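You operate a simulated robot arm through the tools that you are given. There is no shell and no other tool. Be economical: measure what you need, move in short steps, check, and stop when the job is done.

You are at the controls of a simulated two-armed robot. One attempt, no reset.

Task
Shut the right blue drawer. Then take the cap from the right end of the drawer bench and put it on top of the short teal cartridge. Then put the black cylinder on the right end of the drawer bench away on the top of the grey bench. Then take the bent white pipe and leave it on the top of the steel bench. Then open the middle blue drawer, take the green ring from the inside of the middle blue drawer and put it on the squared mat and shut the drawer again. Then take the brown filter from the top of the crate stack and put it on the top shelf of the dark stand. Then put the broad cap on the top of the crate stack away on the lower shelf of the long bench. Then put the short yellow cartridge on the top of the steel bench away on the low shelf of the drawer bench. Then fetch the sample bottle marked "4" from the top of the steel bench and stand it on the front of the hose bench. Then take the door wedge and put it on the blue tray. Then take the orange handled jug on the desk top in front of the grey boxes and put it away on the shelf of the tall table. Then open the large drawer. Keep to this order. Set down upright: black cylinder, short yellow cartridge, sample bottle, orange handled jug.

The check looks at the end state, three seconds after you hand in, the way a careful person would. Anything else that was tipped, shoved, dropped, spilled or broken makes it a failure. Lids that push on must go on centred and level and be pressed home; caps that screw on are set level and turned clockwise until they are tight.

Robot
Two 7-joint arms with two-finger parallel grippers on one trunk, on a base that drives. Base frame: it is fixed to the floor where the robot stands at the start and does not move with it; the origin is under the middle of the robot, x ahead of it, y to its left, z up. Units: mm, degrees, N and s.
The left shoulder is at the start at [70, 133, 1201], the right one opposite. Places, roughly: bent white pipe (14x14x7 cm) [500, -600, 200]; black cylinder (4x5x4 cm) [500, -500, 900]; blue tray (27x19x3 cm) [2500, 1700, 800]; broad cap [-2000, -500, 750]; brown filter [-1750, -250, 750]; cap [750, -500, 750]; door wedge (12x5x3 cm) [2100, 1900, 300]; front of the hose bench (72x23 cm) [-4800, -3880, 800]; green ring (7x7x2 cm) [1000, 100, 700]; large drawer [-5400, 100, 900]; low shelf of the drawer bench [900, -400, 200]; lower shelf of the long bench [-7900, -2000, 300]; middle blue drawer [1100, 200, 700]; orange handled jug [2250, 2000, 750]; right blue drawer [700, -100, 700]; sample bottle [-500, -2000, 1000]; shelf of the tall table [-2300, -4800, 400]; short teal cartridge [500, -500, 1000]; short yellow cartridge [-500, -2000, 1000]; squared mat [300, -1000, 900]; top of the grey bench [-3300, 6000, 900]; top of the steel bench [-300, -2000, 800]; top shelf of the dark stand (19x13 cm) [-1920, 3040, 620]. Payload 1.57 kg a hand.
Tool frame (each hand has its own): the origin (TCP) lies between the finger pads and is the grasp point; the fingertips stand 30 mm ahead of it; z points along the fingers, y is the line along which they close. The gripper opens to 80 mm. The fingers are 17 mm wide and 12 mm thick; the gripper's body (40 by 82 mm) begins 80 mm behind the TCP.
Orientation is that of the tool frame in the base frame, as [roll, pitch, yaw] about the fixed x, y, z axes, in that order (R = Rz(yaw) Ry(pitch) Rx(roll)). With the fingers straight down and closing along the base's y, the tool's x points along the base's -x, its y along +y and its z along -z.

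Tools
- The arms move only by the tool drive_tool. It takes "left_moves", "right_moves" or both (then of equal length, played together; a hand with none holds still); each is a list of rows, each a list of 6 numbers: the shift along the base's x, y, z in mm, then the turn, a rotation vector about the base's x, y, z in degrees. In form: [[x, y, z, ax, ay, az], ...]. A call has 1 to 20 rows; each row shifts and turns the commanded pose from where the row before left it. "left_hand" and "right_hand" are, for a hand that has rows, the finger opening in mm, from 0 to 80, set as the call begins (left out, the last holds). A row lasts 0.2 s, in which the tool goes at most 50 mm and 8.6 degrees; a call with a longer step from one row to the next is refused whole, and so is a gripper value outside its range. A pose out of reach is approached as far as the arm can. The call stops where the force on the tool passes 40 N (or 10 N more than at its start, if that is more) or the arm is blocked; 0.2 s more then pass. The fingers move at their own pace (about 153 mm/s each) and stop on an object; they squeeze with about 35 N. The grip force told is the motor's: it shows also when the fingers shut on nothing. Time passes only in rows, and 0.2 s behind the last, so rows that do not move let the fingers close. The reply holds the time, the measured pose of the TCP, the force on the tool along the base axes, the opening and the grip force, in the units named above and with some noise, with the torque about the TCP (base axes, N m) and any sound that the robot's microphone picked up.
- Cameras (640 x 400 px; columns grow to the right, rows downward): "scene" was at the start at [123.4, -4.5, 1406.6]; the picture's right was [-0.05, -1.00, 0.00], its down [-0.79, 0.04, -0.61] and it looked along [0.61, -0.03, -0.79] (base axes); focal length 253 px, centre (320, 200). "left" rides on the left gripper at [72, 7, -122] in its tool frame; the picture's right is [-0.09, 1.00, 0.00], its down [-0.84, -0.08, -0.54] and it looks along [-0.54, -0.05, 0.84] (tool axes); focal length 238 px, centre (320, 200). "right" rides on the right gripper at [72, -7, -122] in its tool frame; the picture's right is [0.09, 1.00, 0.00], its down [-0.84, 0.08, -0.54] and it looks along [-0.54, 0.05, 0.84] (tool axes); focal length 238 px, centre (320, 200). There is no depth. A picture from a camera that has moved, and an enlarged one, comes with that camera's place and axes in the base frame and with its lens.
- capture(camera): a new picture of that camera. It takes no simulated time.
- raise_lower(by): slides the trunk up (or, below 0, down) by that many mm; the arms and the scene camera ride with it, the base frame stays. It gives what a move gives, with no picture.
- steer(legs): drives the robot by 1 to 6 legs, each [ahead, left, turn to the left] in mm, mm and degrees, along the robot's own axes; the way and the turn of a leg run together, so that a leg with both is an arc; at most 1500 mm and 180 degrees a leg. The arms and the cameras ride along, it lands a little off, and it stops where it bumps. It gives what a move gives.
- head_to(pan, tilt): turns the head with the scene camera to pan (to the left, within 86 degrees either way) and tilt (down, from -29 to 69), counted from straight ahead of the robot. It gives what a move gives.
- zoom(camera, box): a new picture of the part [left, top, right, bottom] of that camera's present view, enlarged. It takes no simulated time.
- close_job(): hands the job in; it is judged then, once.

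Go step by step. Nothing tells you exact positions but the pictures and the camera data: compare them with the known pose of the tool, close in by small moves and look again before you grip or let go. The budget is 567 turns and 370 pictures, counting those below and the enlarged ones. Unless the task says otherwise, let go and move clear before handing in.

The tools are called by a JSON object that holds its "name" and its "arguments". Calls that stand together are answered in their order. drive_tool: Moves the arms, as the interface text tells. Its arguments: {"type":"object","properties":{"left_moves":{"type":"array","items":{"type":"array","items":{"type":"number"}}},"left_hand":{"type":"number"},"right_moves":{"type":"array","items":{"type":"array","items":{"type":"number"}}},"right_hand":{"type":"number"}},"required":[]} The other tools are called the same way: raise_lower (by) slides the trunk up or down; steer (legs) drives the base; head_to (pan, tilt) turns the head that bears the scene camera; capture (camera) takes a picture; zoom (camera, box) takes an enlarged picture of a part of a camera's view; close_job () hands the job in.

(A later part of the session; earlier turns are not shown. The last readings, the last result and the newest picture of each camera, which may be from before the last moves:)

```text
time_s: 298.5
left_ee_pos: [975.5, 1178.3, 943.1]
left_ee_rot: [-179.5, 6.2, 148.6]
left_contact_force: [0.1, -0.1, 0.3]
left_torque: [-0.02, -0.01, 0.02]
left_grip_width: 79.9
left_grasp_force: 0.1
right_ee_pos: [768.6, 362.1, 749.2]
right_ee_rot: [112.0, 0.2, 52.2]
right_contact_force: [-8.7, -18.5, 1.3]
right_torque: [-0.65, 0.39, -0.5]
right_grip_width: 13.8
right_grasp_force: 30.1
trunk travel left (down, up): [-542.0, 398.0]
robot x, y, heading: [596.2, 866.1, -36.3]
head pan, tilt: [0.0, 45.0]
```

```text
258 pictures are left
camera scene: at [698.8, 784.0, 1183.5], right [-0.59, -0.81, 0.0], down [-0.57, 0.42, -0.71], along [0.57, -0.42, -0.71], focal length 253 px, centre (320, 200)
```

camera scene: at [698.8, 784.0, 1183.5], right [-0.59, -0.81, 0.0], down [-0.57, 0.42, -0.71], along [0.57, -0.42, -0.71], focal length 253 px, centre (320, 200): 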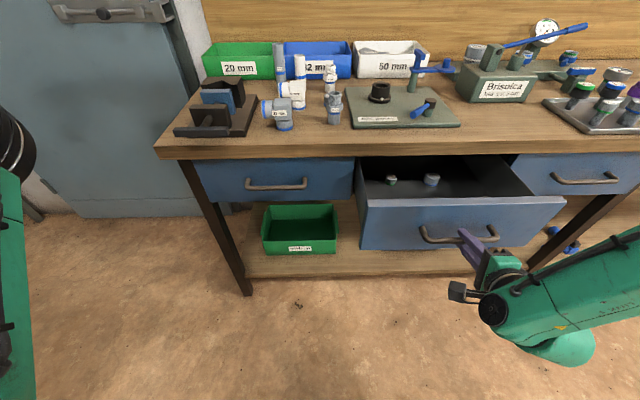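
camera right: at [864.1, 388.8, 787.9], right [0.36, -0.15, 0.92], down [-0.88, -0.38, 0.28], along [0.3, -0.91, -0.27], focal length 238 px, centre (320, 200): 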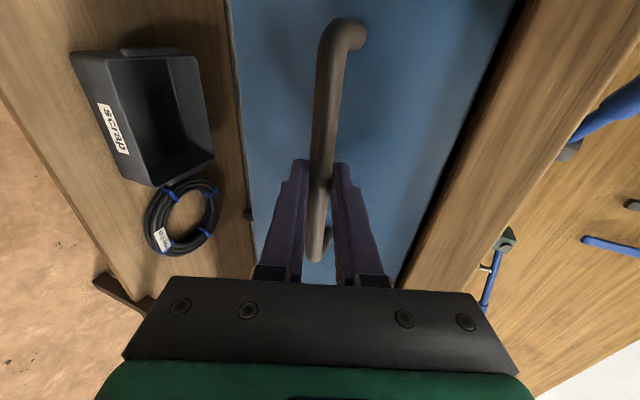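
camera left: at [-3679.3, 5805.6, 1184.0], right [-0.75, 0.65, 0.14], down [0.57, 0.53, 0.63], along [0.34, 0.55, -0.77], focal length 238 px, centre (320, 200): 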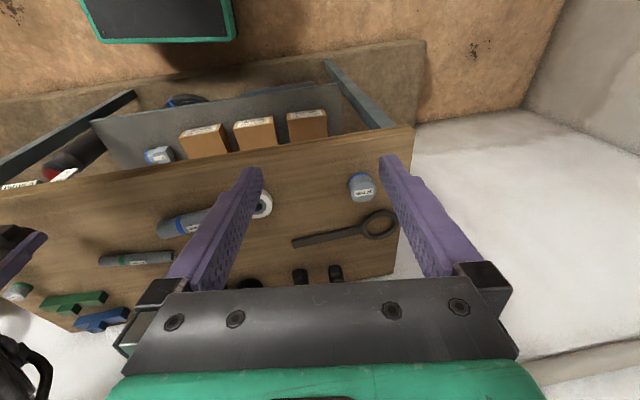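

{"name": "steer", "arguments": {"legs": [[-60, 0, 0]]}}

{"name": "zoom", "arguments": {"camera": "scene", "box": [340, 140, 580, 280]}}

```text
time_s: 299.5
left_ee_pos: [928.0, 1213.4, 944.2]
left_ee_rot: [-179.5, 6.2, 148.7]
left_contact_force: [-0.8, -0.2, -0.3]
left_torque: [0.01, -0.04, 0.03]
left_grip_width: 80.1
left_grasp_force: 0.0
right_ee_pos: [722.9, 395.9, 749.6]
right_ee_rot: [111.8, 0.2, 52.2]
right_contact_force: [-8.6, -17.8, -2.0]
right_torque: [-0.69, 0.44, -0.56]
right_grip_width: 13.9
right_grasp_force: 30.6
trunk travel left (down, up): [-542.0, 398.0]
robot x, y, heading: [548.1, 900.8, -36.5]
head pan, tilt: [0.0, 45.0]
```

```text
2.67 times, centred on (460, 210) of scene
camera zoom: at [651.5, 818.3, 1183.4], right [-0.59, -0.81, 0.0], down [-0.57, 0.42, -0.71], along [0.57, -0.42, -0.71], focal length 674 px, centre (-53, 173)
```

zoom: 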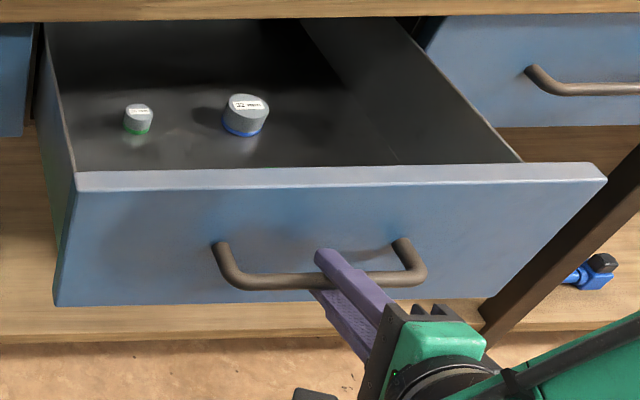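

Releasing the handle, backing off and raising up to look into the drawer.

{"name": "drive_tool", "arguments": {"right_hand": 60, "right_moves": [[0, 0, 0, 0, 0, 0], [0, 0, 0, 0, 0, 0], [0, 0, 0, 0, 0, 0]]}}

{"name": "steer", "arguments": {"legs": [[-120, 0, 0]]}}

{"name": "raise_lower", "arguments": {"by": 330}}

{"name": "steer", "arguments": {"legs": [[180, -150, 0]]}}

{"name": "head_to", "arguments": {"pan": 0, "tilt": 55}}

{"name": "capture", "arguments": {"camera": "scene"}}

```text
time_s: 300.3
left_ee_pos: [930.7, 1215.4, 942.7]
left_ee_rot: [-179.1, 6.2, 148.7]
left_contact_force: [0.5, 0.2, -0.1]
left_torque: [-0.01, -0.01, 0.01]
left_grip_width: 79.9
left_grasp_force: 0.0
right_ee_pos: [723.3, 397.9, 750.2]
right_ee_rot: [111.8, 0.5, 52.2]
right_contact_force: [-0.5, -1.0, -0.4]
right_torque: [-0.06, -0.03, -0.04]
right_grip_width: 59.7
right_grasp_force: 0.1
trunk travel left (down, up): [-542.0, 398.0]
robot x, y, heading: [548.5, 900.9, -36.3]
head pan, tilt: [0.0, 45.0]
```

```text
time_s: 301.5
left_ee_pos: [835.9, 1284.8, 941.9]
left_ee_rot: [-179.2, 6.2, 148.5]
left_contact_force: [-0.4, 0.6, -1.1]
left_torque: [0.0, -0.03, -0.01]
left_grip_width: 80.0
left_grasp_force: 0.1
right_ee_pos: [628.6, 467.0, 750.4]
right_ee_rot: [111.8, 0.5, 52.2]
right_contact_force: [0.4, 0.6, 0.7]
right_torque: [-0.01, 0.01, -0.01]
right_grip_width: 60.2
right_grasp_force: 0.0
trunk travel left (down, up): [-542.0, 398.0]
robot x, y, heading: [452.0, 973.0, -36.5]
head pan, tilt: [0.0, 45.0]
```

```text
time_s: 304.7
left_ee_pos: [836.8, 1283.7, 1272.7]
left_ee_rot: [-179.2, 6.2, 148.6]
left_contact_force: [-0.3, 0.5, 0.6]
left_torque: [0.01, 0.0, 0.01]
left_grip_width: 79.9
left_grasp_force: 0.0
right_ee_pos: [628.5, 465.9, 1081.2]
right_ee_rot: [111.9, 0.5, 52.3]
right_contact_force: [0.3, -0.5, -0.5]
right_torque: [-0.04, -0.03, -0.01]
right_grip_width: 60.0
right_grasp_force: 0.0
trunk travel left (down, up): [-872.0, 68.0]
robot x, y, heading: [454.7, 971.6, -36.5]
head pan, tilt: [0.0, 45.0]
```

```text
time_s: 306.5
left_ee_pos: [884.4, 1055.5, 1271.5]
left_ee_rot: [-179.2, 6.3, 148.1]
left_contact_force: [-0.6, -1.0, 0.0]
left_torque: [-0.01, 0.04, 0.01]
left_grip_width: 80.0
left_grasp_force: 0.0
right_ee_pos: [668.6, 240.1, 1082.3]
right_ee_rot: [111.7, 0.6, 51.5]
right_contact_force: [0.1, 0.7, 0.1]
right_torque: [0.0, 0.01, -0.05]
right_grip_width: 60.2
right_grasp_force: 0.1
trunk travel left (down, up): [-872.0, 68.0]
robot x, y, heading: [500.2, 739.5, -36.8]
head pan, tilt: [0.0, 45.0]
```

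```text
time_s: 307.2
left_ee_pos: [884.4, 1051.9, 1270.7]
left_ee_rot: [-179.2, 6.3, 148.1]
left_contact_force: [-0.5, -0.6, 0.0]
left_torque: [-0.01, 0.02, 0.0]
left_grip_width: 80.1
left_grasp_force: 0.1
right_ee_pos: [670.1, 236.4, 1080.0]
right_ee_rot: [111.7, 0.4, 51.6]
right_contact_force: [0.4, -0.8, 0.4]
right_torque: [0.0, -0.02, -0.01]
right_grip_width: 59.9
right_grasp_force: 0.1
trunk travel left (down, up): [-872.0, 68.0]
robot x, y, heading: [501.9, 740.3, -36.5]
head pan, tilt: [0.0, 55.0]
```

```text
256 pictures are left
camera scene: at [596.9, 666.5, 1500.1], right [-0.6, -0.8, 0.0], down [-0.65, 0.49, -0.57], along [0.46, -0.34, -0.82], focal length 253 px, centre (320, 200)
```

scene: 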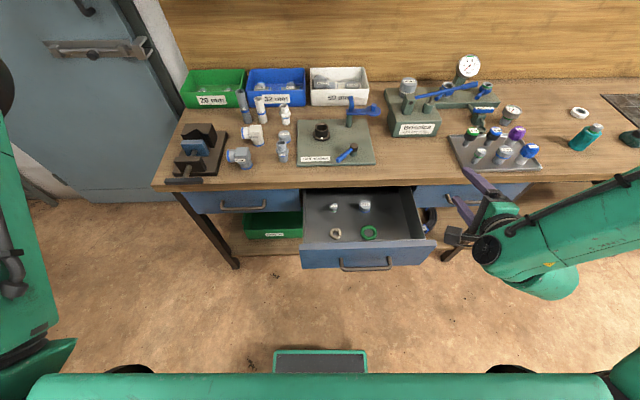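

I can see the green ring in the drawer near [842,267]. I'll bring the right tool back to pointing down.

{"name": "zoom", "arguments": {"camera": "scene", "box": [290, 180, 450, 280]}}

{"name": "drive_tool", "arguments": {"right_moves": [[0, 0, 0, 4.9, 6.7, 0], [0, 0, 0, 4.9, 6.7, 0], [0, 0, 0, 4.9, 6.7, 0], [0, 0, 0, 4.9, 6.7, 0], [0, 0, 0, 4.9, 6.7, 0], [0, 0, 0, 4.9, 6.7, 0], [0, 0, 0, 4.9, 6.7, 0], [0, 0, 0, 4.9, 6.7, 0], [0, 0, 0, 1, 1.4, 0]]}}

{"name": "capture", "arguments": {"camera": "scene"}}

```text
4.00 times, centred on (370, 230) of scene
camera zoom: at [596.9, 666.5, 1500.1], right [-0.6, -0.8, 0.0], down [-0.65, 0.49, -0.57], along [0.46, -0.34, -0.82], focal length 1012 px, centre (120, 80)
```

zoom: 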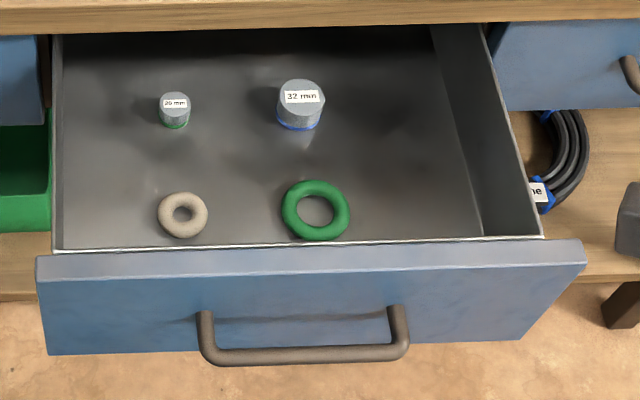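

```text
time_s: 309.2
left_ee_pos: [884.2, 1050.7, 1272.3]
left_ee_rot: [-179.3, 6.2, 148.1]
left_contact_force: [-0.8, 0.2, 0.2]
left_torque: [0.02, -0.01, 0.01]
left_grip_width: 80.1
left_grasp_force: 0.0
right_ee_pos: [552.1, 140.0, 1015.8]
right_ee_rot: [179.9, 2.2, 53.4]
right_contact_force: [-0.8, 0.4, 0.4]
right_torque: [-0.01, -0.01, -0.03]
right_grip_width: 60.1
right_grasp_force: 0.1
right hand out of reach, approached as far as the arm can: row 1, 2, 3, 4, 5, 6
trunk travel left (down, up): [-872.0, 68.0]
robot x, y, heading: [500.5, 741.2, -36.9]
head pan, tilt: [0.0, 55.0]
```

```text
254 pictures are left
camera scene: at [596.7, 665.5, 1500.0], right [-0.6, -0.8, 0.0], down [-0.66, 0.49, -0.57], along [0.46, -0.34, -0.82], focal length 253 px, centre (320, 200)
```

scene: 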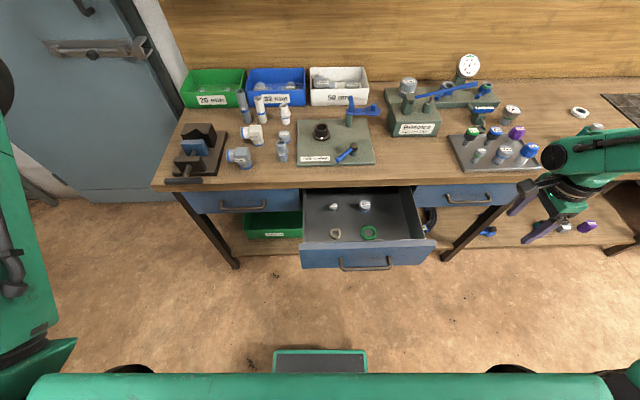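

{"name": "steer", "arguments": {"legs": [[130, 40, 0]]}}

{"name": "drive_tool", "arguments": {"right_moves": [[18, 25, 0, 0, 0, 0], [18, 25, 0, 0, 0, 0], [18, 25, 0, 0, 0, 0], [18, 25, 0, 0, 0, 0], [18, 25, 0, 0, 0, 0], [18, 25, 0, 0, 0, 0], [18, 25, 0, 0, 0, 0], [14, 18, 0, 0, 0, 0]]}}

{"name": "capture", "arguments": {"camera": "right"}}

{"name": "capture", "arguments": {"camera": "scene"}}

```text
time_s: 310.5
left_ee_pos: [1008.3, 1006.6, 1272.3]
left_ee_rot: [-179.3, 6.4, 148.1]
left_contact_force: [-1.0, 0.4, 0.3]
left_torque: [0.0, -0.05, -0.02]
left_grip_width: 79.5
left_grasp_force: 0.1
right_ee_pos: [677.8, 94.7, 1016.6]
right_ee_rot: [179.8, 2.2, 53.4]
right_contact_force: [-0.5, -0.5, 0.6]
right_torque: [-0.03, -0.02, -0.02]
right_grip_width: 59.9
right_grasp_force: 0.1
trunk travel left (down, up): [-872.0, 68.0]
robot x, y, heading: [625.8, 693.8, -37.1]
head pan, tilt: [0.0, 55.0]
```

```text
time_s: 312.3
left_ee_pos: [1012.1, 1004.6, 1271.1]
left_ee_rot: [-179.2, 6.2, 148.1]
left_contact_force: [-0.4, 0.5, 0.4]
left_torque: [-0.02, 0.0, -0.02]
left_grip_width: 80.1
left_grasp_force: 0.2
right_ee_pos: [821.0, 286.9, 1017.7]
right_ee_rot: [180.0, 2.2, 53.4]
right_contact_force: [0.6, 0.7, -0.1]
right_torque: [-0.03, -0.03, 0.0]
right_grip_width: 60.1
right_grasp_force: 0.2
trunk travel left (down, up): [-872.0, 68.0]
robot x, y, heading: [627.7, 693.9, -37.0]
head pan, tilt: [0.0, 55.0]
```

```text
253 pictures are left
camera right: at [859.6, 352.4, 1136.0], right [0.85, -0.52, 0.0], down [-0.42, -0.7, 0.57], along [-0.3, -0.49, -0.82], focal length 238 px, centre (320, 200)
```

right: 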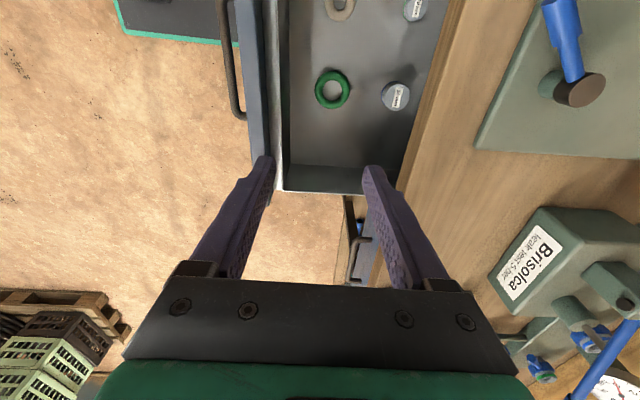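

```text
252 pictures are left
camera scene: at [725.1, 619.8, 1500.0], right [-0.6, -0.8, 0.0], down [-0.66, 0.49, -0.57], along [0.46, -0.34, -0.82], focal length 253 px, centre (320, 200)
```

scene: 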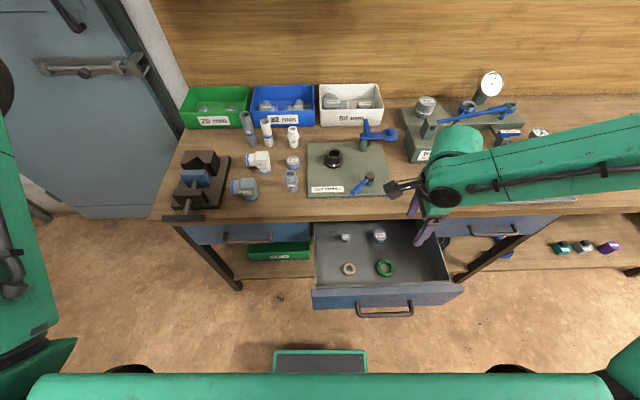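

The right forearm would sweep the bench items at that height, but the left arm's forward-pointing posture suits reaching into the drawer. I'll retract the right arm and use the left.

{"name": "steer", "arguments": {"legs": [[-63, -372, 0]]}}

{"name": "drive_tool", "arguments": {"right_moves": [[-38, -13, 0, 0, 0, 0], [-38, -13, 0, 0, 0, 0], [-38, -13, 0, 0, 0, 0], [-38, -13, 0, 0, 0, 0], [-38, -13, 0, 0, 0, 0], [-38, -13, 0, 0, 0, 0], [-38, -13, 0, 0, 0, 0], [-38, -13, 0, 0, 0, 0], [0, 0, 0, 0, 0, 0]], "left_moves": [[32, -24, -15, 0, 0, 0], [32, -24, -15, 0, 0, 0], [32, -24, -15, 0, 0, 0], [32, -24, -15, 0, 0, 0], [32, -24, -15, 0, 0, 0], [32, -24, -15, 0, 0, 0], [32, -24, -15, 0, 0, 0], [32, -24, -15, 0, 0, 0], [32, -24, -15, 0, 0, 0]]}}

{"name": "head_to", "arguments": {"pan": 0, "tilt": 50}}

{"name": "capture", "arguments": {"camera": "scene"}}

```text
time_s: 314.8
left_ee_pos: [730.2, 737.1, 1271.4]
left_ee_rot: [-179.0, 6.2, 148.5]
left_contact_force: [0.1, -0.2, -0.5]
left_torque: [0.0, -0.02, -0.01]
left_grip_width: 79.8
left_grasp_force: 0.0
right_ee_pos: [542.2, 16.5, 1016.7]
right_ee_rot: [179.9, 2.3, 53.8]
right_contact_force: [-0.5, 0.2, -1.4]
right_torque: [0.04, -0.01, -0.01]
right_grip_width: 59.8
right_grasp_force: 0.0
trunk travel left (down, up): [-872.0, 68.0]
robot x, y, heading: [344.7, 423.2, -36.4]
head pan, tilt: [0.0, 55.0]
```

```text
time_s: 316.8
left_ee_pos: [1016.7, 520.3, 1135.5]
left_ee_rot: [-179.0, 6.0, 148.6]
left_contact_force: [-0.5, 0.2, -0.1]
left_torque: [0.01, 0.04, -0.01]
left_grip_width: 80.1
left_grasp_force: 0.1
right_ee_pos: [239.3, -88.8, 1020.4]
right_ee_rot: [179.9, 2.2, 53.8]
right_contact_force: [0.3, 0.4, -0.8]
right_torque: [0.0, 0.01, 0.0]
right_grip_width: 59.9
right_grasp_force: 0.1
trunk travel left (down, up): [-872.0, 68.0]
robot x, y, heading: [346.1, 420.3, -36.7]
head pan, tilt: [0.0, 55.0]
```

```text
time_s: 317.4
left_ee_pos: [1014.9, 519.8, 1137.9]
left_ee_rot: [-179.2, 6.2, 148.5]
left_contact_force: [-0.5, -0.6, 0.7]
left_torque: [0.0, -0.01, 0.0]
left_grip_width: 79.8
left_grasp_force: 0.0
right_ee_pos: [240.1, -89.5, 1021.3]
right_ee_rot: [179.9, 2.2, 53.9]
right_contact_force: [0.7, -0.7, 0.3]
right_torque: [0.01, 0.03, 0.01]
right_grip_width: 59.6
right_grasp_force: 0.1
trunk travel left (down, up): [-872.0, 68.0]
robot x, y, heading: [347.4, 422.6, -36.7]
head pan, tilt: [0.0, 50.0]
```

```text
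251 pictures are left
camera scene: at [447.8, 344.7, 1506.5], right [-0.59, -0.8, 0.0], down [-0.62, 0.46, -0.64], along [0.52, -0.38, -0.77], focal length 253 px, centre (320, 200)
```

scene: 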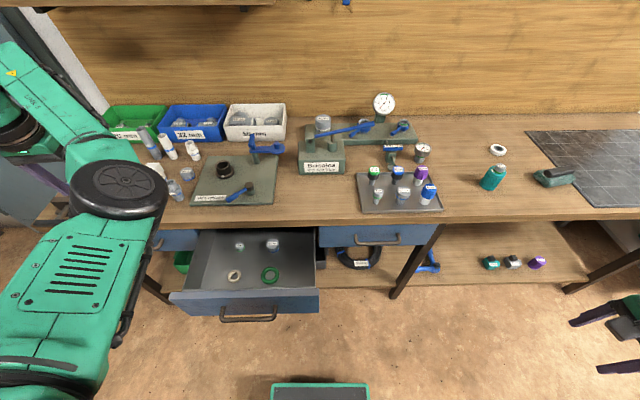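

{"name": "drive_tool", "arguments": {"left_hand": 60, "left_moves": [[-23, -31.5, -10, 0.4, 0.6, -0.5], [-23, -31.5, -10, 0.4, 0.6, -0.5], [-23, -31.5, -10, 0.4, 0.6, -0.5], [-23, -31.5, -10, 0.4, 0.6, -0.5], [-23, -31.5, -10, 0.4, 0.6, -0.5], [-23, -31.5, -10, 0.4, 0.6, -0.5], [-23, -31.5, -10, 0.4, 0.6, -0.5], [-23, -31.5, -10, 0.4, 0.6, -0.5]]}}

{"name": "capture", "arguments": {"camera": "scene"}}

{"name": "capture", "arguments": {"camera": "left"}}

```text
time_s: 319.2
left_ee_pos: [875.9, 272.5, 1044.9]
left_ee_rot: [179.8, 1.7, 146.2]
left_contact_force: [0.0, 0.0, -0.4]
left_torque: [0.02, -0.05, -0.03]
left_grip_width: 60.0
left_grasp_force: 0.0
left hand out of reach, approached as far as the arm can: row 5, 6, 7, 8
right_ee_pos: [238.8, -89.0, 1019.2]
right_ee_rot: [179.9, 2.2, 53.8]
right_contact_force: [-0.4, -0.1, -0.2]
right_torque: [0.04, 0.0, 0.01]
right_grip_width: 59.6
right_grasp_force: 0.0
trunk travel left (down, up): [-872.0, 68.0]
robot x, y, heading: [346.0, 420.8, -36.5]
head pan, tilt: [0.0, 50.0]
```

```text
250 pictures are left
camera scene: at [446.3, 343.7, 1506.6], right [-0.59, -0.8, 0.0], down [-0.62, 0.46, -0.64], along [0.52, -0.38, -0.77], focal length 253 px, centre (320, 200)
```

scene: 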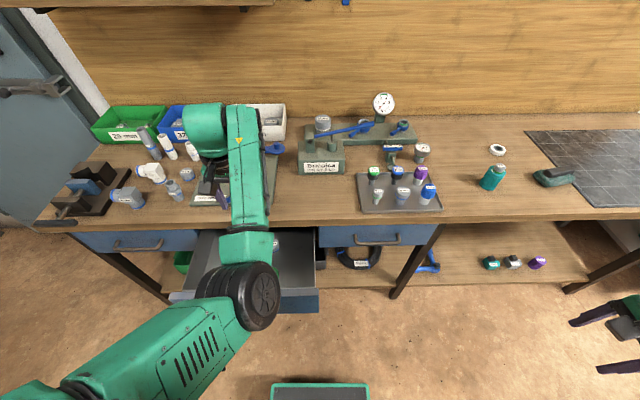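

```text
249 pictures are left
camera left: at [816.4, 320.2, 1162.7], right [0.63, 0.78, 0.01], down [0.64, -0.52, 0.57], along [0.44, -0.35, -0.82], focal length 238 px, centre (320, 200)
```

left: 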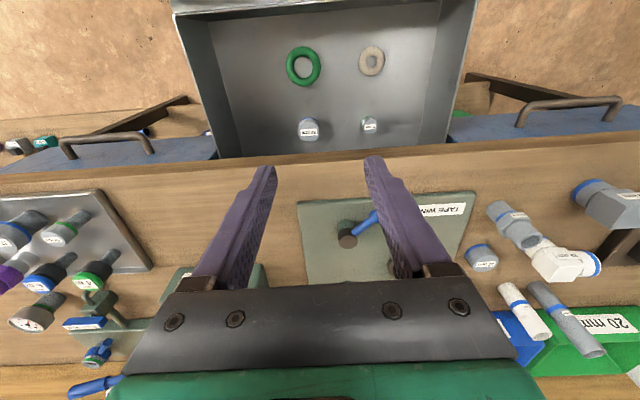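

The left forearm comes straight over the drawer front. Adjust the base and lower the trunk toward the ring.

{"name": "steer", "arguments": {"legs": [[-32, -50, 0]]}}

{"name": "raise_lower", "arguments": {"by": -250}}

{"name": "capture", "arguments": {"camera": "scene"}}

{"name": "capture", "arguments": {"camera": "left"}}

```text
time_s: 320.2
left_ee_pos: [824.6, 255.9, 1036.5]
left_ee_rot: [179.8, 1.1, 145.8]
left_contact_force: [0.4, -0.3, -0.6]
left_torque: [-0.02, 0.04, -0.02]
left_grip_width: 59.9
left_grasp_force: 0.1
right_ee_pos: [188.4, -107.1, 1023.3]
right_ee_rot: [-180.0, 2.5, 53.8]
right_contact_force: [0.2, 0.6, 0.3]
right_torque: [-0.04, 0.05, 0.0]
right_grip_width: 60.0
right_grasp_force: 0.0
trunk travel left (down, up): [-872.0, 68.0]
robot x, y, heading: [290.7, 400.7, -36.3]
head pan, tilt: [0.0, 50.0]
```

```text
time_s: 322.8
left_ee_pos: [822.7, 257.8, 790.0]
left_ee_rot: [179.0, 1.2, 146.2]
left_contact_force: [0.2, -0.2, -0.7]
left_torque: [-0.01, -0.03, 0.02]
left_grip_width: 60.1
left_grasp_force: 0.1
right_ee_pos: [184.4, -109.2, 772.0]
right_ee_rot: [179.9, 2.3, 53.8]
right_contact_force: [0.1, 0.3, 0.6]
right_torque: [0.02, -0.02, -0.01]
right_grip_width: 59.9
right_grasp_force: 0.0
trunk travel left (down, up): [-622.0, 318.0]
robot x, y, heading: [288.8, 399.8, -36.7]
head pan, tilt: [0.0, 50.0]
```

```text
248 pictures are left
camera scene: at [391.6, 323.9, 1256.6], right [-0.6, -0.8, 0.0], down [-0.62, 0.46, -0.64], along [0.52, -0.38, -0.77], focal length 253 px, centre (320, 200)
```

scene: 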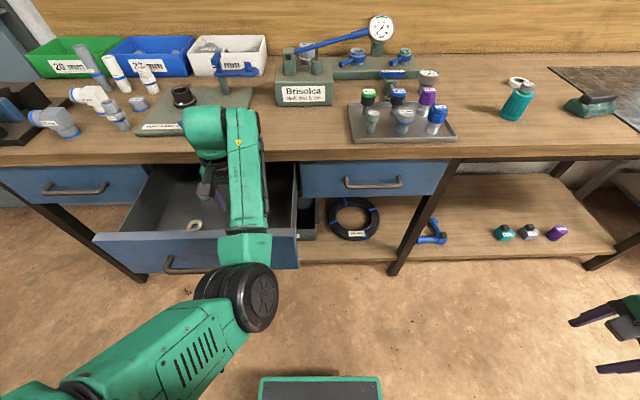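

```text
247 pictures are left
camera left: at [762.3, 302.7, 909.5], right [0.63, 0.78, 0.02], down [0.64, -0.53, 0.56], along [0.44, -0.34, -0.83], focal length 238 px, centre (320, 200)
```

left: 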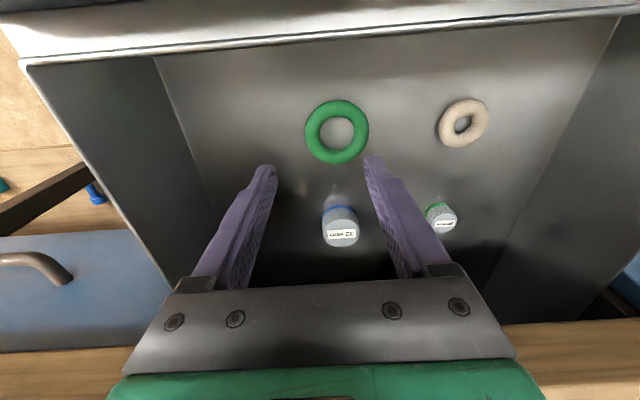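

{"name": "drive_tool", "arguments": {"left_hand": 50, "left_moves": [[-4, -7, 0, 0, 0, 0]]}}

{"name": "raise_lower", "arguments": {"by": -70}}

{"name": "capture", "arguments": {"camera": "left"}}

```text
time_s: 323.2
left_ee_pos: [820.7, 253.3, 790.7]
left_ee_rot: [178.8, 1.4, 146.5]
left_contact_force: [0.0, 0.3, -0.9]
left_torque: [-0.01, -0.01, -0.01]
left_grip_width: 50.2
left_grasp_force: 0.0
right_ee_pos: [183.5, -110.6, 771.2]
right_ee_rot: [179.9, 2.2, 53.8]
right_contact_force: [-0.9, -0.3, -0.2]
right_torque: [0.0, -0.01, 0.0]
right_grip_width: 60.0
right_grasp_force: 0.1
trunk travel left (down, up): [-622.0, 318.0]
robot x, y, heading: [292.9, 404.0, -36.6]
head pan, tilt: [0.0, 50.0]
```

```text
time_s: 324.3
left_ee_pos: [820.2, 252.3, 720.5]
left_ee_rot: [178.8, 1.4, 146.5]
left_contact_force: [-0.1, 0.3, -0.9]
left_torque: [-0.02, -0.01, -0.01]
left_grip_width: 49.9
left_grasp_force: 0.1
right_ee_pos: [183.8, -109.5, 700.7]
right_ee_rot: [180.0, 2.2, 53.8]
right_contact_force: [-0.4, -1.2, 0.4]
right_torque: [0.01, -0.06, 0.02]
right_grip_width: 59.8
right_grasp_force: 0.0
trunk travel left (down, up): [-552.0, 388.0]
robot x, y, heading: [288.9, 398.1, -36.5]
head pan, tilt: [0.0, 50.0]
```

```text
246 pictures are left
camera left: at [760.9, 297.4, 839.7], right [0.63, 0.78, 0.02], down [0.64, -0.53, 0.56], along [0.45, -0.33, -0.83], focal length 238 px, centre (320, 200)
```

left: 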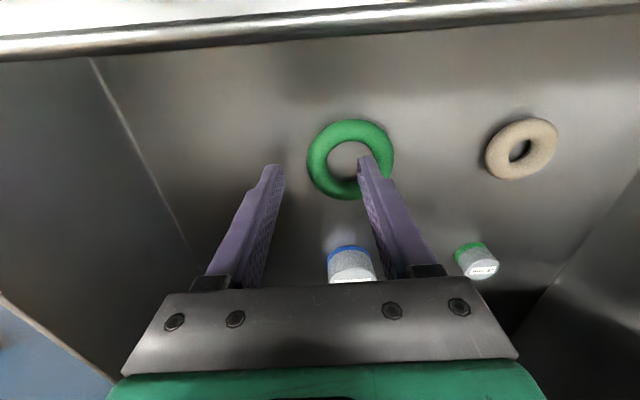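

{"name": "drive_tool", "arguments": {"left_hand": 42, "left_moves": [[3.2, -2.4, 0, 0, 0, 0], [0, 0, -8, 0, 0, 0], [0, 0, -8, 0, 0, 0]]}}

{"name": "capture", "arguments": {"camera": "left"}}

```text
time_s: 325.1
left_ee_pos: [821.6, 244.5, 708.8]
left_ee_rot: [179.3, 1.8, 146.1]
left_contact_force: [2.7, 0.1, 13.7]
left_torque: [-0.24, 0.2, 0.18]
left_grip_width: 40.9
left_grasp_force: 0.0
right_ee_pos: [182.9, -108.7, 700.5]
right_ee_rot: [179.7, 2.1, 53.8]
right_contact_force: [-0.2, 0.6, 0.8]
right_torque: [0.0, -0.02, 0.03]
right_grip_width: 60.1
right_grasp_force: 0.1
trunk travel left (down, up): [-552.0, 388.0]
robot x, y, heading: [289.3, 400.5, -36.5]
head pan, tilt: [0.0, 50.0]
```

```text
245 pictures are left
camera left: at [761.5, 291.7, 826.8], right [0.63, 0.78, 0.02], down [0.63, -0.53, 0.57], along [0.45, -0.35, -0.82], focal length 238 px, centre (320, 200)
```

left: 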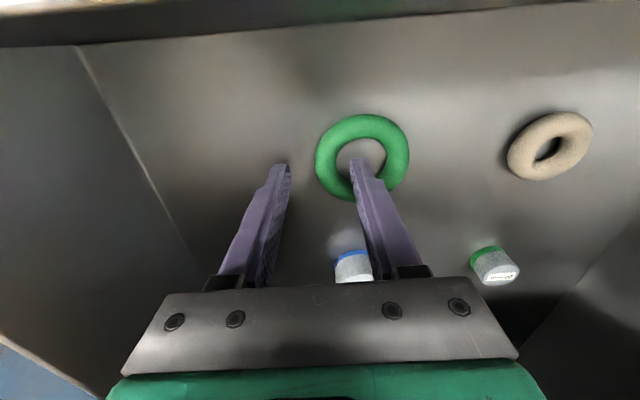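

{"name": "drive_tool", "arguments": {"left_moves": [[0, 0, 8, 0, 0, 0], [1.5, 6.5, 0, 0, 0, 0], [0, 0, 0, 0, 0, 0]]}}

{"name": "zoom", "arguments": {"camera": "left", "box": [270, 90, 430, 210]}}

```text
time_s: 325.9
left_ee_pos: [820.7, 249.8, 711.7]
left_ee_rot: [179.3, 1.1, 145.8]
left_contact_force: [0.2, 0.5, 0.9]
left_torque: [0.0, 0.06, 0.0]
left_grip_width: 41.7
left_grasp_force: 0.1
right_ee_pos: [182.8, -108.8, 699.1]
right_ee_rot: [179.8, 2.3, 53.8]
right_contact_force: [0.4, 0.3, 0.0]
right_torque: [-0.01, 0.01, -0.01]
right_grip_width: 59.9
right_grasp_force: 0.0
trunk travel left (down, up): [-552.0, 388.0]
robot x, y, heading: [287.7, 397.2, -36.7]
head pan, tilt: [0.0, 50.0]
```

```text
3.33 times, centred on (350, 150) of left
camera zoom: at [761.8, 296.6, 830.3], right [0.64, 0.77, 0.01], down [0.64, -0.53, 0.56], along [0.44, -0.35, -0.83], focal length 794 px, centre (220, 367)
```

zoom: 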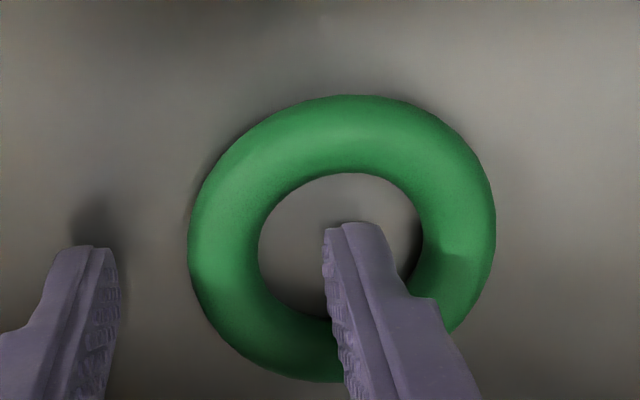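

{"name": "drive_tool", "arguments": {"left_moves": [[0, 0, -5, 0, 0, 0], [0, 0, -5, 0, 0, 0], [0, 0, -4, 0, 0, 0]]}}

{"name": "zoom", "arguments": {"camera": "left", "box": [270, 90, 430, 210]}}

```text
time_s: 326.6
left_ee_pos: [822.1, 249.1, 708.1]
left_ee_rot: [179.1, 2.4, 145.8]
left_contact_force: [-2.0, -0.2, 21.3]
left_torque: [-0.45, 0.55, -0.1]
left_grip_width: 42.7
left_grasp_force: 0.1
right_ee_pos: [182.8, -108.6, 700.3]
right_ee_rot: [179.7, 2.2, 53.9]
right_contact_force: [0.2, 0.7, 0.7]
right_torque: [0.01, -0.01, -0.03]
right_grip_width: 60.0
right_grasp_force: 0.0
trunk travel left (down, up): [-552.0, 388.0]
robot x, y, heading: [287.4, 397.6, -36.5]
head pan, tilt: [0.0, 50.0]
stopped in row 3 (left hand): the force on the tool passed its limit at 44 N (the readings are from after the stop); the commanded pose is now the measured one
```

```text
3.33 times, centred on (350, 150) of left
camera zoom: at [761.5, 297.0, 825.9], right [0.64, 0.77, 0.02], down [0.62, -0.53, 0.58], along [0.46, -0.35, -0.82], focal length 794 px, centre (220, 367)
```

zoom: 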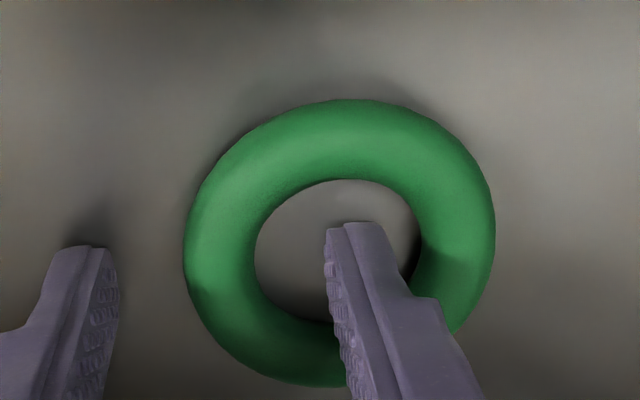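

{"name": "drive_tool", "arguments": {"left_moves": [[0, 0, 5, 0, 0, 0], [-5, 3.6, 0, 0, 0, 0], [0, 0, 0, 0, 0, 0]]}}

{"name": "zoom", "arguments": {"camera": "left", "box": [270, 90, 430, 210]}}

```text
time_s: 327.4
left_ee_pos: [819.7, 254.6, 710.3]
left_ee_rot: [179.1, 1.9, 145.9]
left_contact_force: [1.1, -0.7, -0.5]
left_torque: [0.03, 0.01, 0.0]
left_grip_width: 41.9
left_grasp_force: 0.1
right_ee_pos: [183.9, -108.4, 700.3]
right_ee_rot: [179.9, 2.2, 53.8]
right_contact_force: [0.6, 0.0, -0.4]
right_torque: [-0.03, 0.01, -0.01]
right_grip_width: 60.2
right_grasp_force: 0.0
trunk travel left (down, up): [-552.0, 388.0]
robot x, y, heading: [291.6, 398.9, -36.6]
head pan, tilt: [0.0, 50.0]
```

```text
3.33 times, centred on (350, 150) of left
camera zoom: at [759.7, 300.9, 828.4], right [0.63, 0.77, 0.02], down [0.63, -0.53, 0.57], along [0.45, -0.35, -0.82], focal length 794 px, centre (220, 367)
```

zoom: 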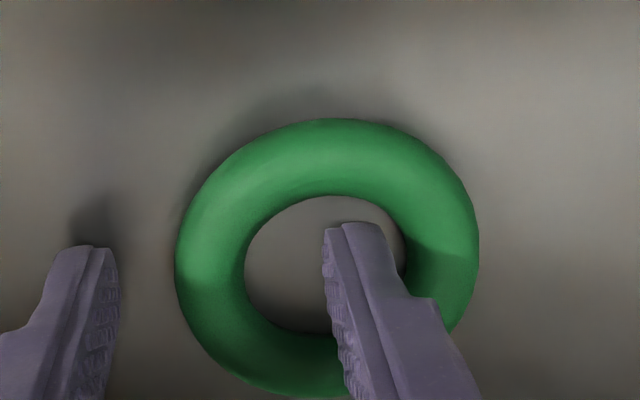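

{"name": "drive_tool", "arguments": {"left_hand": 0, "left_moves": [[0, 0, -2, 0, 0, 0], [0, 0, 0, 0, 0, 0], [0, 0, 0, 0, 0, 0]]}}

{"name": "capture", "arguments": {"camera": "left"}}

```text
time_s: 328.2
left_ee_pos: [818.6, 252.8, 709.3]
left_ee_rot: [179.1, 2.2, 146.0]
left_contact_force: [3.7, 0.5, 12.0]
left_torque: [0.01, -0.06, 0.02]
left_grip_width: 14.6
left_grasp_force: 30.5
right_ee_pos: [183.2, -108.8, 701.6]
right_ee_rot: [179.8, 2.2, 53.8]
right_contact_force: [0.1, -0.4, 0.0]
right_torque: [-0.02, 0.01, 0.03]
right_grip_width: 60.2
right_grasp_force: 0.0
trunk travel left (down, up): [-552.0, 388.0]
robot x, y, heading: [290.2, 399.4, -36.6]
head pan, tilt: [0.0, 50.0]
```

```text
241 pictures are left
camera left: at [758.1, 301.0, 827.6], right [0.63, 0.77, 0.02], down [0.63, -0.53, 0.57], along [0.45, -0.35, -0.82], focal length 238 px, centre (320, 200)
```

left: 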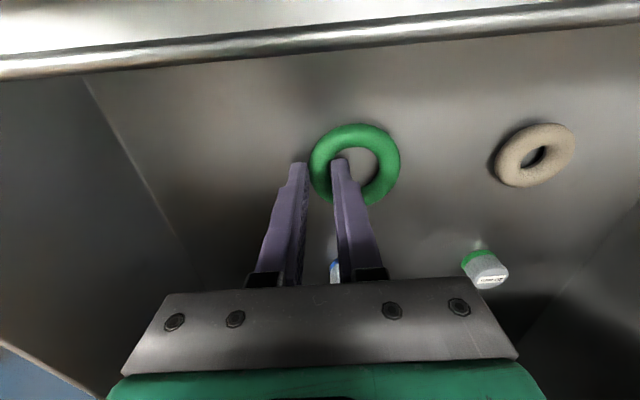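

Ring pinched. Lifting out with the trunk.

{"name": "raise_lower", "arguments": {"by": 330}}

{"name": "capture", "arguments": {"camera": "left"}}

```text
time_s: 331.5
left_ee_pos: [819.3, 253.8, 1038.1]
left_ee_rot: [179.1, 2.0, 145.9]
left_contact_force: [0.0, -0.2, 0.2]
left_torque: [0.02, 0.01, 0.03]
left_grip_width: 14.3
left_grasp_force: 30.6
right_ee_pos: [183.5, -109.8, 1029.6]
right_ee_rot: [180.0, 2.2, 53.8]
right_contact_force: [0.2, 0.5, -0.4]
right_torque: [0.03, -0.04, 0.0]
right_grip_width: 60.0
right_grasp_force: 0.0
trunk travel left (down, up): [-882.0, 58.0]
robot x, y, heading: [287.7, 399.4, -36.5]
head pan, tilt: [0.0, 50.0]
```

```text
240 pictures are left
camera left: at [759.0, 300.7, 1156.1], right [0.63, 0.77, 0.02], down [0.63, -0.53, 0.57], along [0.45, -0.35, -0.82], focal length 238 px, centre (320, 200)
```

left: 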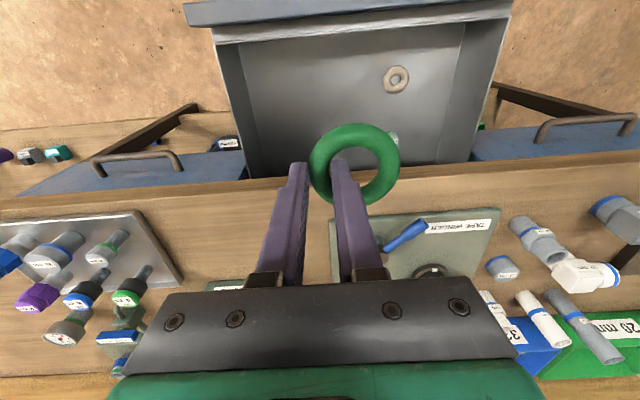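

{"name": "steer", "arguments": {"legs": [[0, -1170, 0], [225, 0, 0]]}}

{"name": "capture", "arguments": {"camera": "left"}}

{"name": "capture", "arguments": {"camera": "scene"}}

```text
time_s: 338.8
left_ee_pos: [294.4, -837.7, 1039.9]
left_ee_rot: [179.2, 2.1, 146.7]
left_contact_force: [0.3, 0.6, 0.3]
left_torque: [-0.01, 0.0, 0.01]
left_grip_width: 14.6
left_grasp_force: 30.8
right_ee_pos: [-335.3, -1209.6, 1030.9]
right_ee_rot: [179.8, 2.2, 54.6]
right_contact_force: [-0.2, -0.6, -0.7]
right_torque: [0.0, -0.02, -0.01]
right_grip_width: 60.3
right_grasp_force: 0.1
trunk travel left (down, up): [-882.0, 58.0]
robot x, y, heading: [-231.8, -700.6, -35.9]
head pan, tilt: [0.0, 50.0]
```

```text
239 pictures are left
camera left: at [233.5, -791.6, 1157.3], right [0.62, 0.78, 0.02], down [0.64, -0.52, 0.57], along [0.46, -0.34, -0.82], focal length 238 px, centre (320, 200)
```

left: 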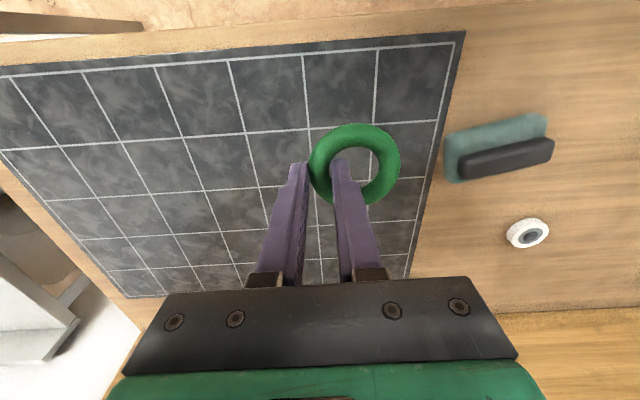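

```text
238 pictures are left
camera scene: at [-134.7, -773.0, 1516.9], right [-0.59, -0.81, 0.0], down [-0.62, 0.45, -0.64], along [0.52, -0.38, -0.76], focal length 253 px, centre (320, 200)
```

scene: 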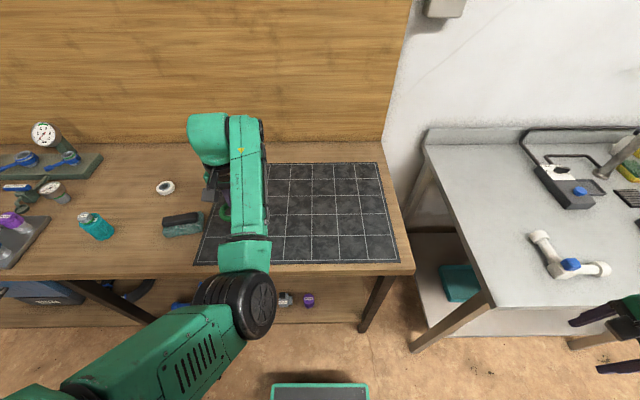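

{"name": "raise_lower", "arguments": {"by": -130}}

{"name": "drive_tool", "arguments": {"left_moves": [[0, 0, -5, 0, 0, 0], [0, 0, -4, 0, 0, 0], [0, 0, -3, 0, 0, 0]]}}

{"name": "capture", "arguments": {"camera": "left"}}

```text
time_s: 340.4
left_ee_pos: [296.4, -838.6, 909.0]
left_ee_rot: [179.2, 2.0, 146.7]
left_contact_force: [0.2, 0.0, -0.2]
left_torque: [0.01, -0.03, 0.0]
left_grip_width: 14.7
left_grasp_force: 30.8
right_ee_pos: [-333.7, -1211.4, 900.6]
right_ee_rot: [179.9, 2.1, 54.5]
right_contact_force: [1.0, -0.8, -0.2]
right_torque: [0.01, 0.0, -0.02]
right_grip_width: 59.8
right_grasp_force: 0.0
trunk travel left (down, up): [-752.0, 188.0]
robot x, y, heading: [-233.8, -701.1, -35.8]
head pan, tilt: [0.0, 50.0]
```

```text
time_s: 341.2
left_ee_pos: [297.0, -839.6, 895.8]
left_ee_rot: [179.1, 2.1, 146.6]
left_contact_force: [0.8, 0.6, 3.7]
left_torque: [-0.03, -0.03, 0.0]
left_grip_width: 14.9
left_grasp_force: 30.3
right_ee_pos: [-335.0, -1210.2, 901.9]
right_ee_rot: [179.9, 2.2, 54.5]
right_contact_force: [-0.4, -0.2, 0.9]
right_torque: [-0.02, 0.0, 0.0]
right_grip_width: 59.9
right_grasp_force: 0.0
trunk travel left (down, up): [-752.0, 188.0]
robot x, y, heading: [-234.4, -697.1, -35.8]
head pan, tilt: [0.0, 50.0]
```

```text
237 pictures are left
camera left: at [235.7, -792.7, 1013.3], right [0.62, 0.78, 0.02], down [0.64, -0.52, 0.57], along [0.45, -0.34, -0.82], focal length 238 px, centre (320, 200)
```

left: 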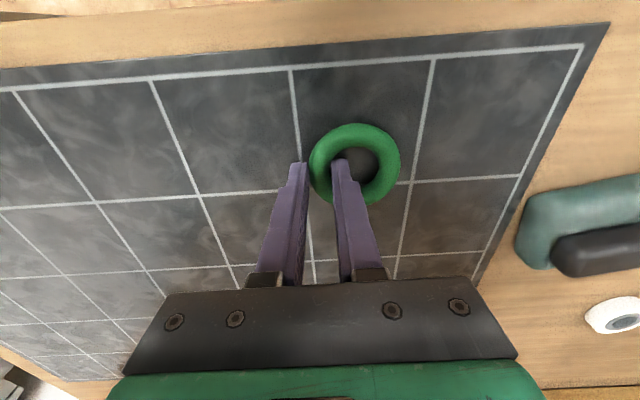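

{"name": "drive_tool", "arguments": {"left_hand": 34, "left_moves": [[0, 0, -1, 0, 0, 0], [0, 0, 0, 0, 0, 0], [0, 0, 0, 0, 0, 0]]}}

{"name": "raise_lower", "arguments": {"by": 130}}

{"name": "capture", "arguments": {"camera": "left"}}

```text
time_s: 342.0
left_ee_pos: [297.2, -839.0, 893.6]
left_ee_rot: [179.1, 2.0, 146.6]
left_contact_force: [1.8, 0.0, 3.9]
left_torque: [-0.09, 0.04, 0.05]
left_grip_width: 34.0
left_grasp_force: 0.1
right_ee_pos: [-333.9, -1211.2, 899.9]
right_ee_rot: [179.8, 2.3, 54.6]
right_contact_force: [0.4, -0.1, 0.5]
right_torque: [0.01, 0.0, 0.01]
right_grip_width: 59.9
right_grasp_force: 0.1
trunk travel left (down, up): [-752.0, 188.0]
robot x, y, heading: [-231.4, -695.7, -35.9]
head pan, tilt: [0.0, 50.0]
```

```text
time_s: 343.6
left_ee_pos: [296.0, -839.7, 1024.7]
left_ee_rot: [179.1, 2.0, 146.7]
left_contact_force: [0.3, -0.2, -0.7]
left_torque: [0.0, -0.01, 0.01]
left_grip_width: 33.7
left_grasp_force: 0.0
right_ee_pos: [-334.4, -1210.8, 1030.8]
right_ee_rot: [179.9, 2.1, 54.4]
right_contact_force: [-0.7, -0.7, -0.4]
right_torque: [-0.03, 0.0, 0.03]
right_grip_width: 60.2
right_grasp_force: 0.0
trunk travel left (down, up): [-882.0, 58.0]
robot x, y, heading: [-233.9, -696.3, -35.9]
head pan, tilt: [0.0, 50.0]
```

```text
236 pictures are left
camera left: at [235.8, -793.3, 1141.7], right [0.62, 0.78, 0.02], down [0.64, -0.52, 0.57], along [0.45, -0.34, -0.82], focal length 238 px, centre (320, 200)
```

left: 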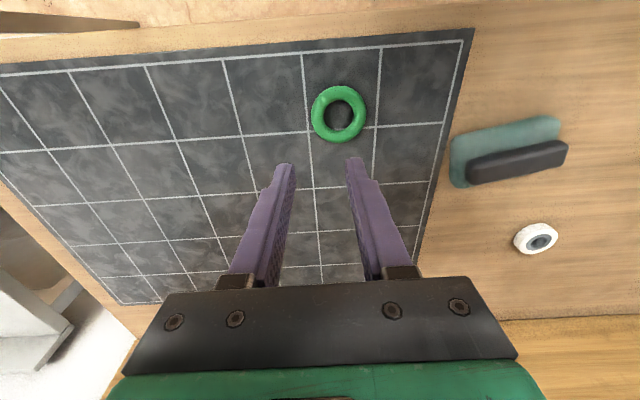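

The green ring lies on the mat. Now back to shut the middle drawer, pushing its handle with the closed left fingers.

{"name": "drive_tool", "arguments": {"left_hand": 0, "left_moves": [[0, 0, 10, 0, 0, 0], [0, 0, 0, 0, 0, 0]]}}

{"name": "steer", "arguments": {"legs": [[-440, 0, 0], [0, 640, 0], [0, 620, 0]]}}

{"name": "raise_lower", "arguments": {"by": -275}}

{"name": "capture", "arguments": {"camera": "scene"}}

{"name": "capture", "arguments": {"camera": "left"}}

```text
time_s: 344.2
left_ee_pos: [296.4, -840.3, 1035.2]
left_ee_rot: [179.2, 2.1, 146.6]
left_contact_force: [-0.3, 0.8, -0.4]
left_torque: [-0.02, -0.02, -0.01]
left_grip_width: 0.1
left_grasp_force: 21.4
right_ee_pos: [-334.0, -1210.5, 1030.8]
right_ee_rot: [179.9, 2.2, 54.5]
right_contact_force: [0.5, -0.2, -0.2]
right_torque: [0.01, 0.01, -0.03]
right_grip_width: 60.1
right_grasp_force: 0.0
trunk travel left (down, up): [-882.0, 58.0]
robot x, y, heading: [-234.6, -700.6, -36.0]
head pan, tilt: [0.0, 50.0]
```

```text
time_s: 353.2
left_ee_pos: [686.9, 459.9, 1035.5]
left_ee_rot: [179.2, 2.0, 146.7]
left_contact_force: [0.5, -0.6, -0.3]
left_torque: [0.0, 0.0, 0.01]
left_grip_width: 0.3
left_grasp_force: 21.6
right_ee_pos: [56.5, 86.6, 1029.6]
right_ee_rot: [179.9, 2.1, 54.5]
right_contact_force: [-0.4, -0.3, -0.1]
right_torque: [0.02, 0.0, -0.02]
right_grip_width: 59.9
right_grasp_force: 0.1
trunk travel left (down, up): [-882.0, 58.0]
robot x, y, heading: [157.5, 596.5, -35.8]
head pan, tilt: [0.0, 50.0]
```

```text
time_s: 356.0
left_ee_pos: [686.7, 459.9, 760.7]
left_ee_rot: [179.3, 2.0, 146.7]
left_contact_force: [0.2, -0.4, -0.2]
left_torque: [0.0, -0.03, -0.01]
left_grip_width: 0.3
left_grasp_force: 21.8
right_ee_pos: [56.6, 87.4, 754.1]
right_ee_rot: [180.0, 2.2, 54.6]
right_contact_force: [-0.3, -1.2, -0.1]
right_torque: [0.02, -0.02, -0.04]
right_grip_width: 60.0
right_grasp_force: 0.2
trunk travel left (down, up): [-607.0, 333.0]
robot x, y, heading: [150.7, 600.8, -35.9]
head pan, tilt: [0.0, 50.0]
```

```text
235 pictures are left
camera scene: at [258.6, 524.1, 1241.6], right [-0.58, -0.81, 0.0], down [-0.62, 0.45, -0.64], along [0.52, -0.38, -0.77], focal length 253 px, centre (320, 200)
```

scene: 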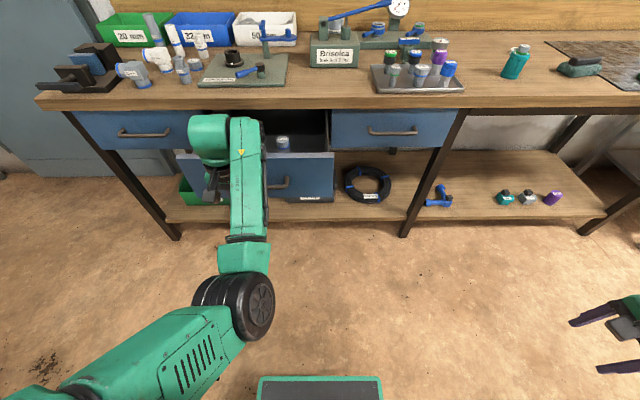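

```text
234 pictures are left
camera left: at [626.2, 505.9, 878.3], right [0.62, 0.78, 0.02], down [0.64, -0.52, 0.57], along [0.45, -0.34, -0.82], focal length 238 px, centre (320, 200)
```

left: 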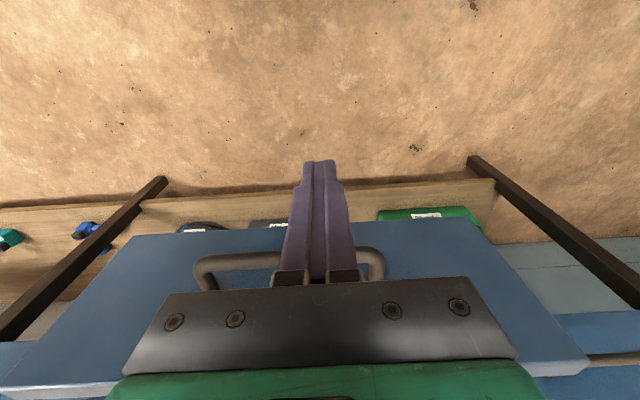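

{"name": "steer", "arguments": {"legs": [[0, -25, 0], [230, 0, 0]]}}

{"name": "capture", "arguments": {"camera": "scene"}}

{"name": "capture", "arguments": {"camera": "left"}}

```text
time_s: 358.2
left_ee_pos: [860.9, 312.2, 760.9]
left_ee_rot: [179.1, 2.0, 147.4]
left_contact_force: [0.9, -0.5, -0.2]
left_torque: [0.0, 0.02, 0.0]
left_grip_width: 0.0
left_grasp_force: 21.3
right_ee_pos: [235.3, -66.5, 756.8]
right_ee_rot: [179.9, 2.1, 55.1]
right_contact_force: [0.0, -0.6, 0.1]
right_torque: [-0.06, 0.01, 0.01]
right_grip_width: 60.0
right_grasp_force: 0.0
trunk travel left (down, up): [-607.0, 333.0]
robot x, y, heading: [330.1, 448.4, -35.3]
head pan, tilt: [0.0, 50.0]
```

```text
233 pictures are left
camera scene: at [432.3, 372.2, 1241.5], right [-0.58, -0.82, 0.0], down [-0.63, 0.44, -0.64], along [0.53, -0.37, -0.77], focal length 253 px, centre (320, 200)
```

scene: 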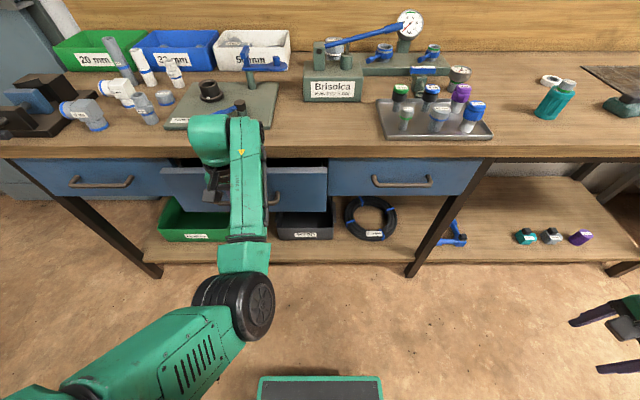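

```text
232 pictures are left
camera left: at [800.1, 358.1, 878.1], right [0.61, 0.79, 0.02], down [0.64, -0.51, 0.57], along [0.46, -0.34, -0.82], focal length 238 px, centre (320, 200)
```

left: 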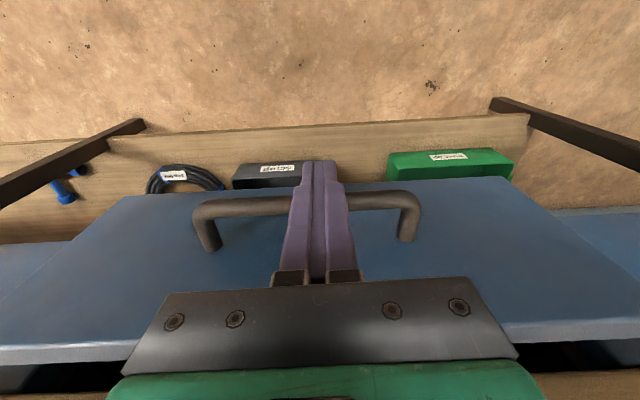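

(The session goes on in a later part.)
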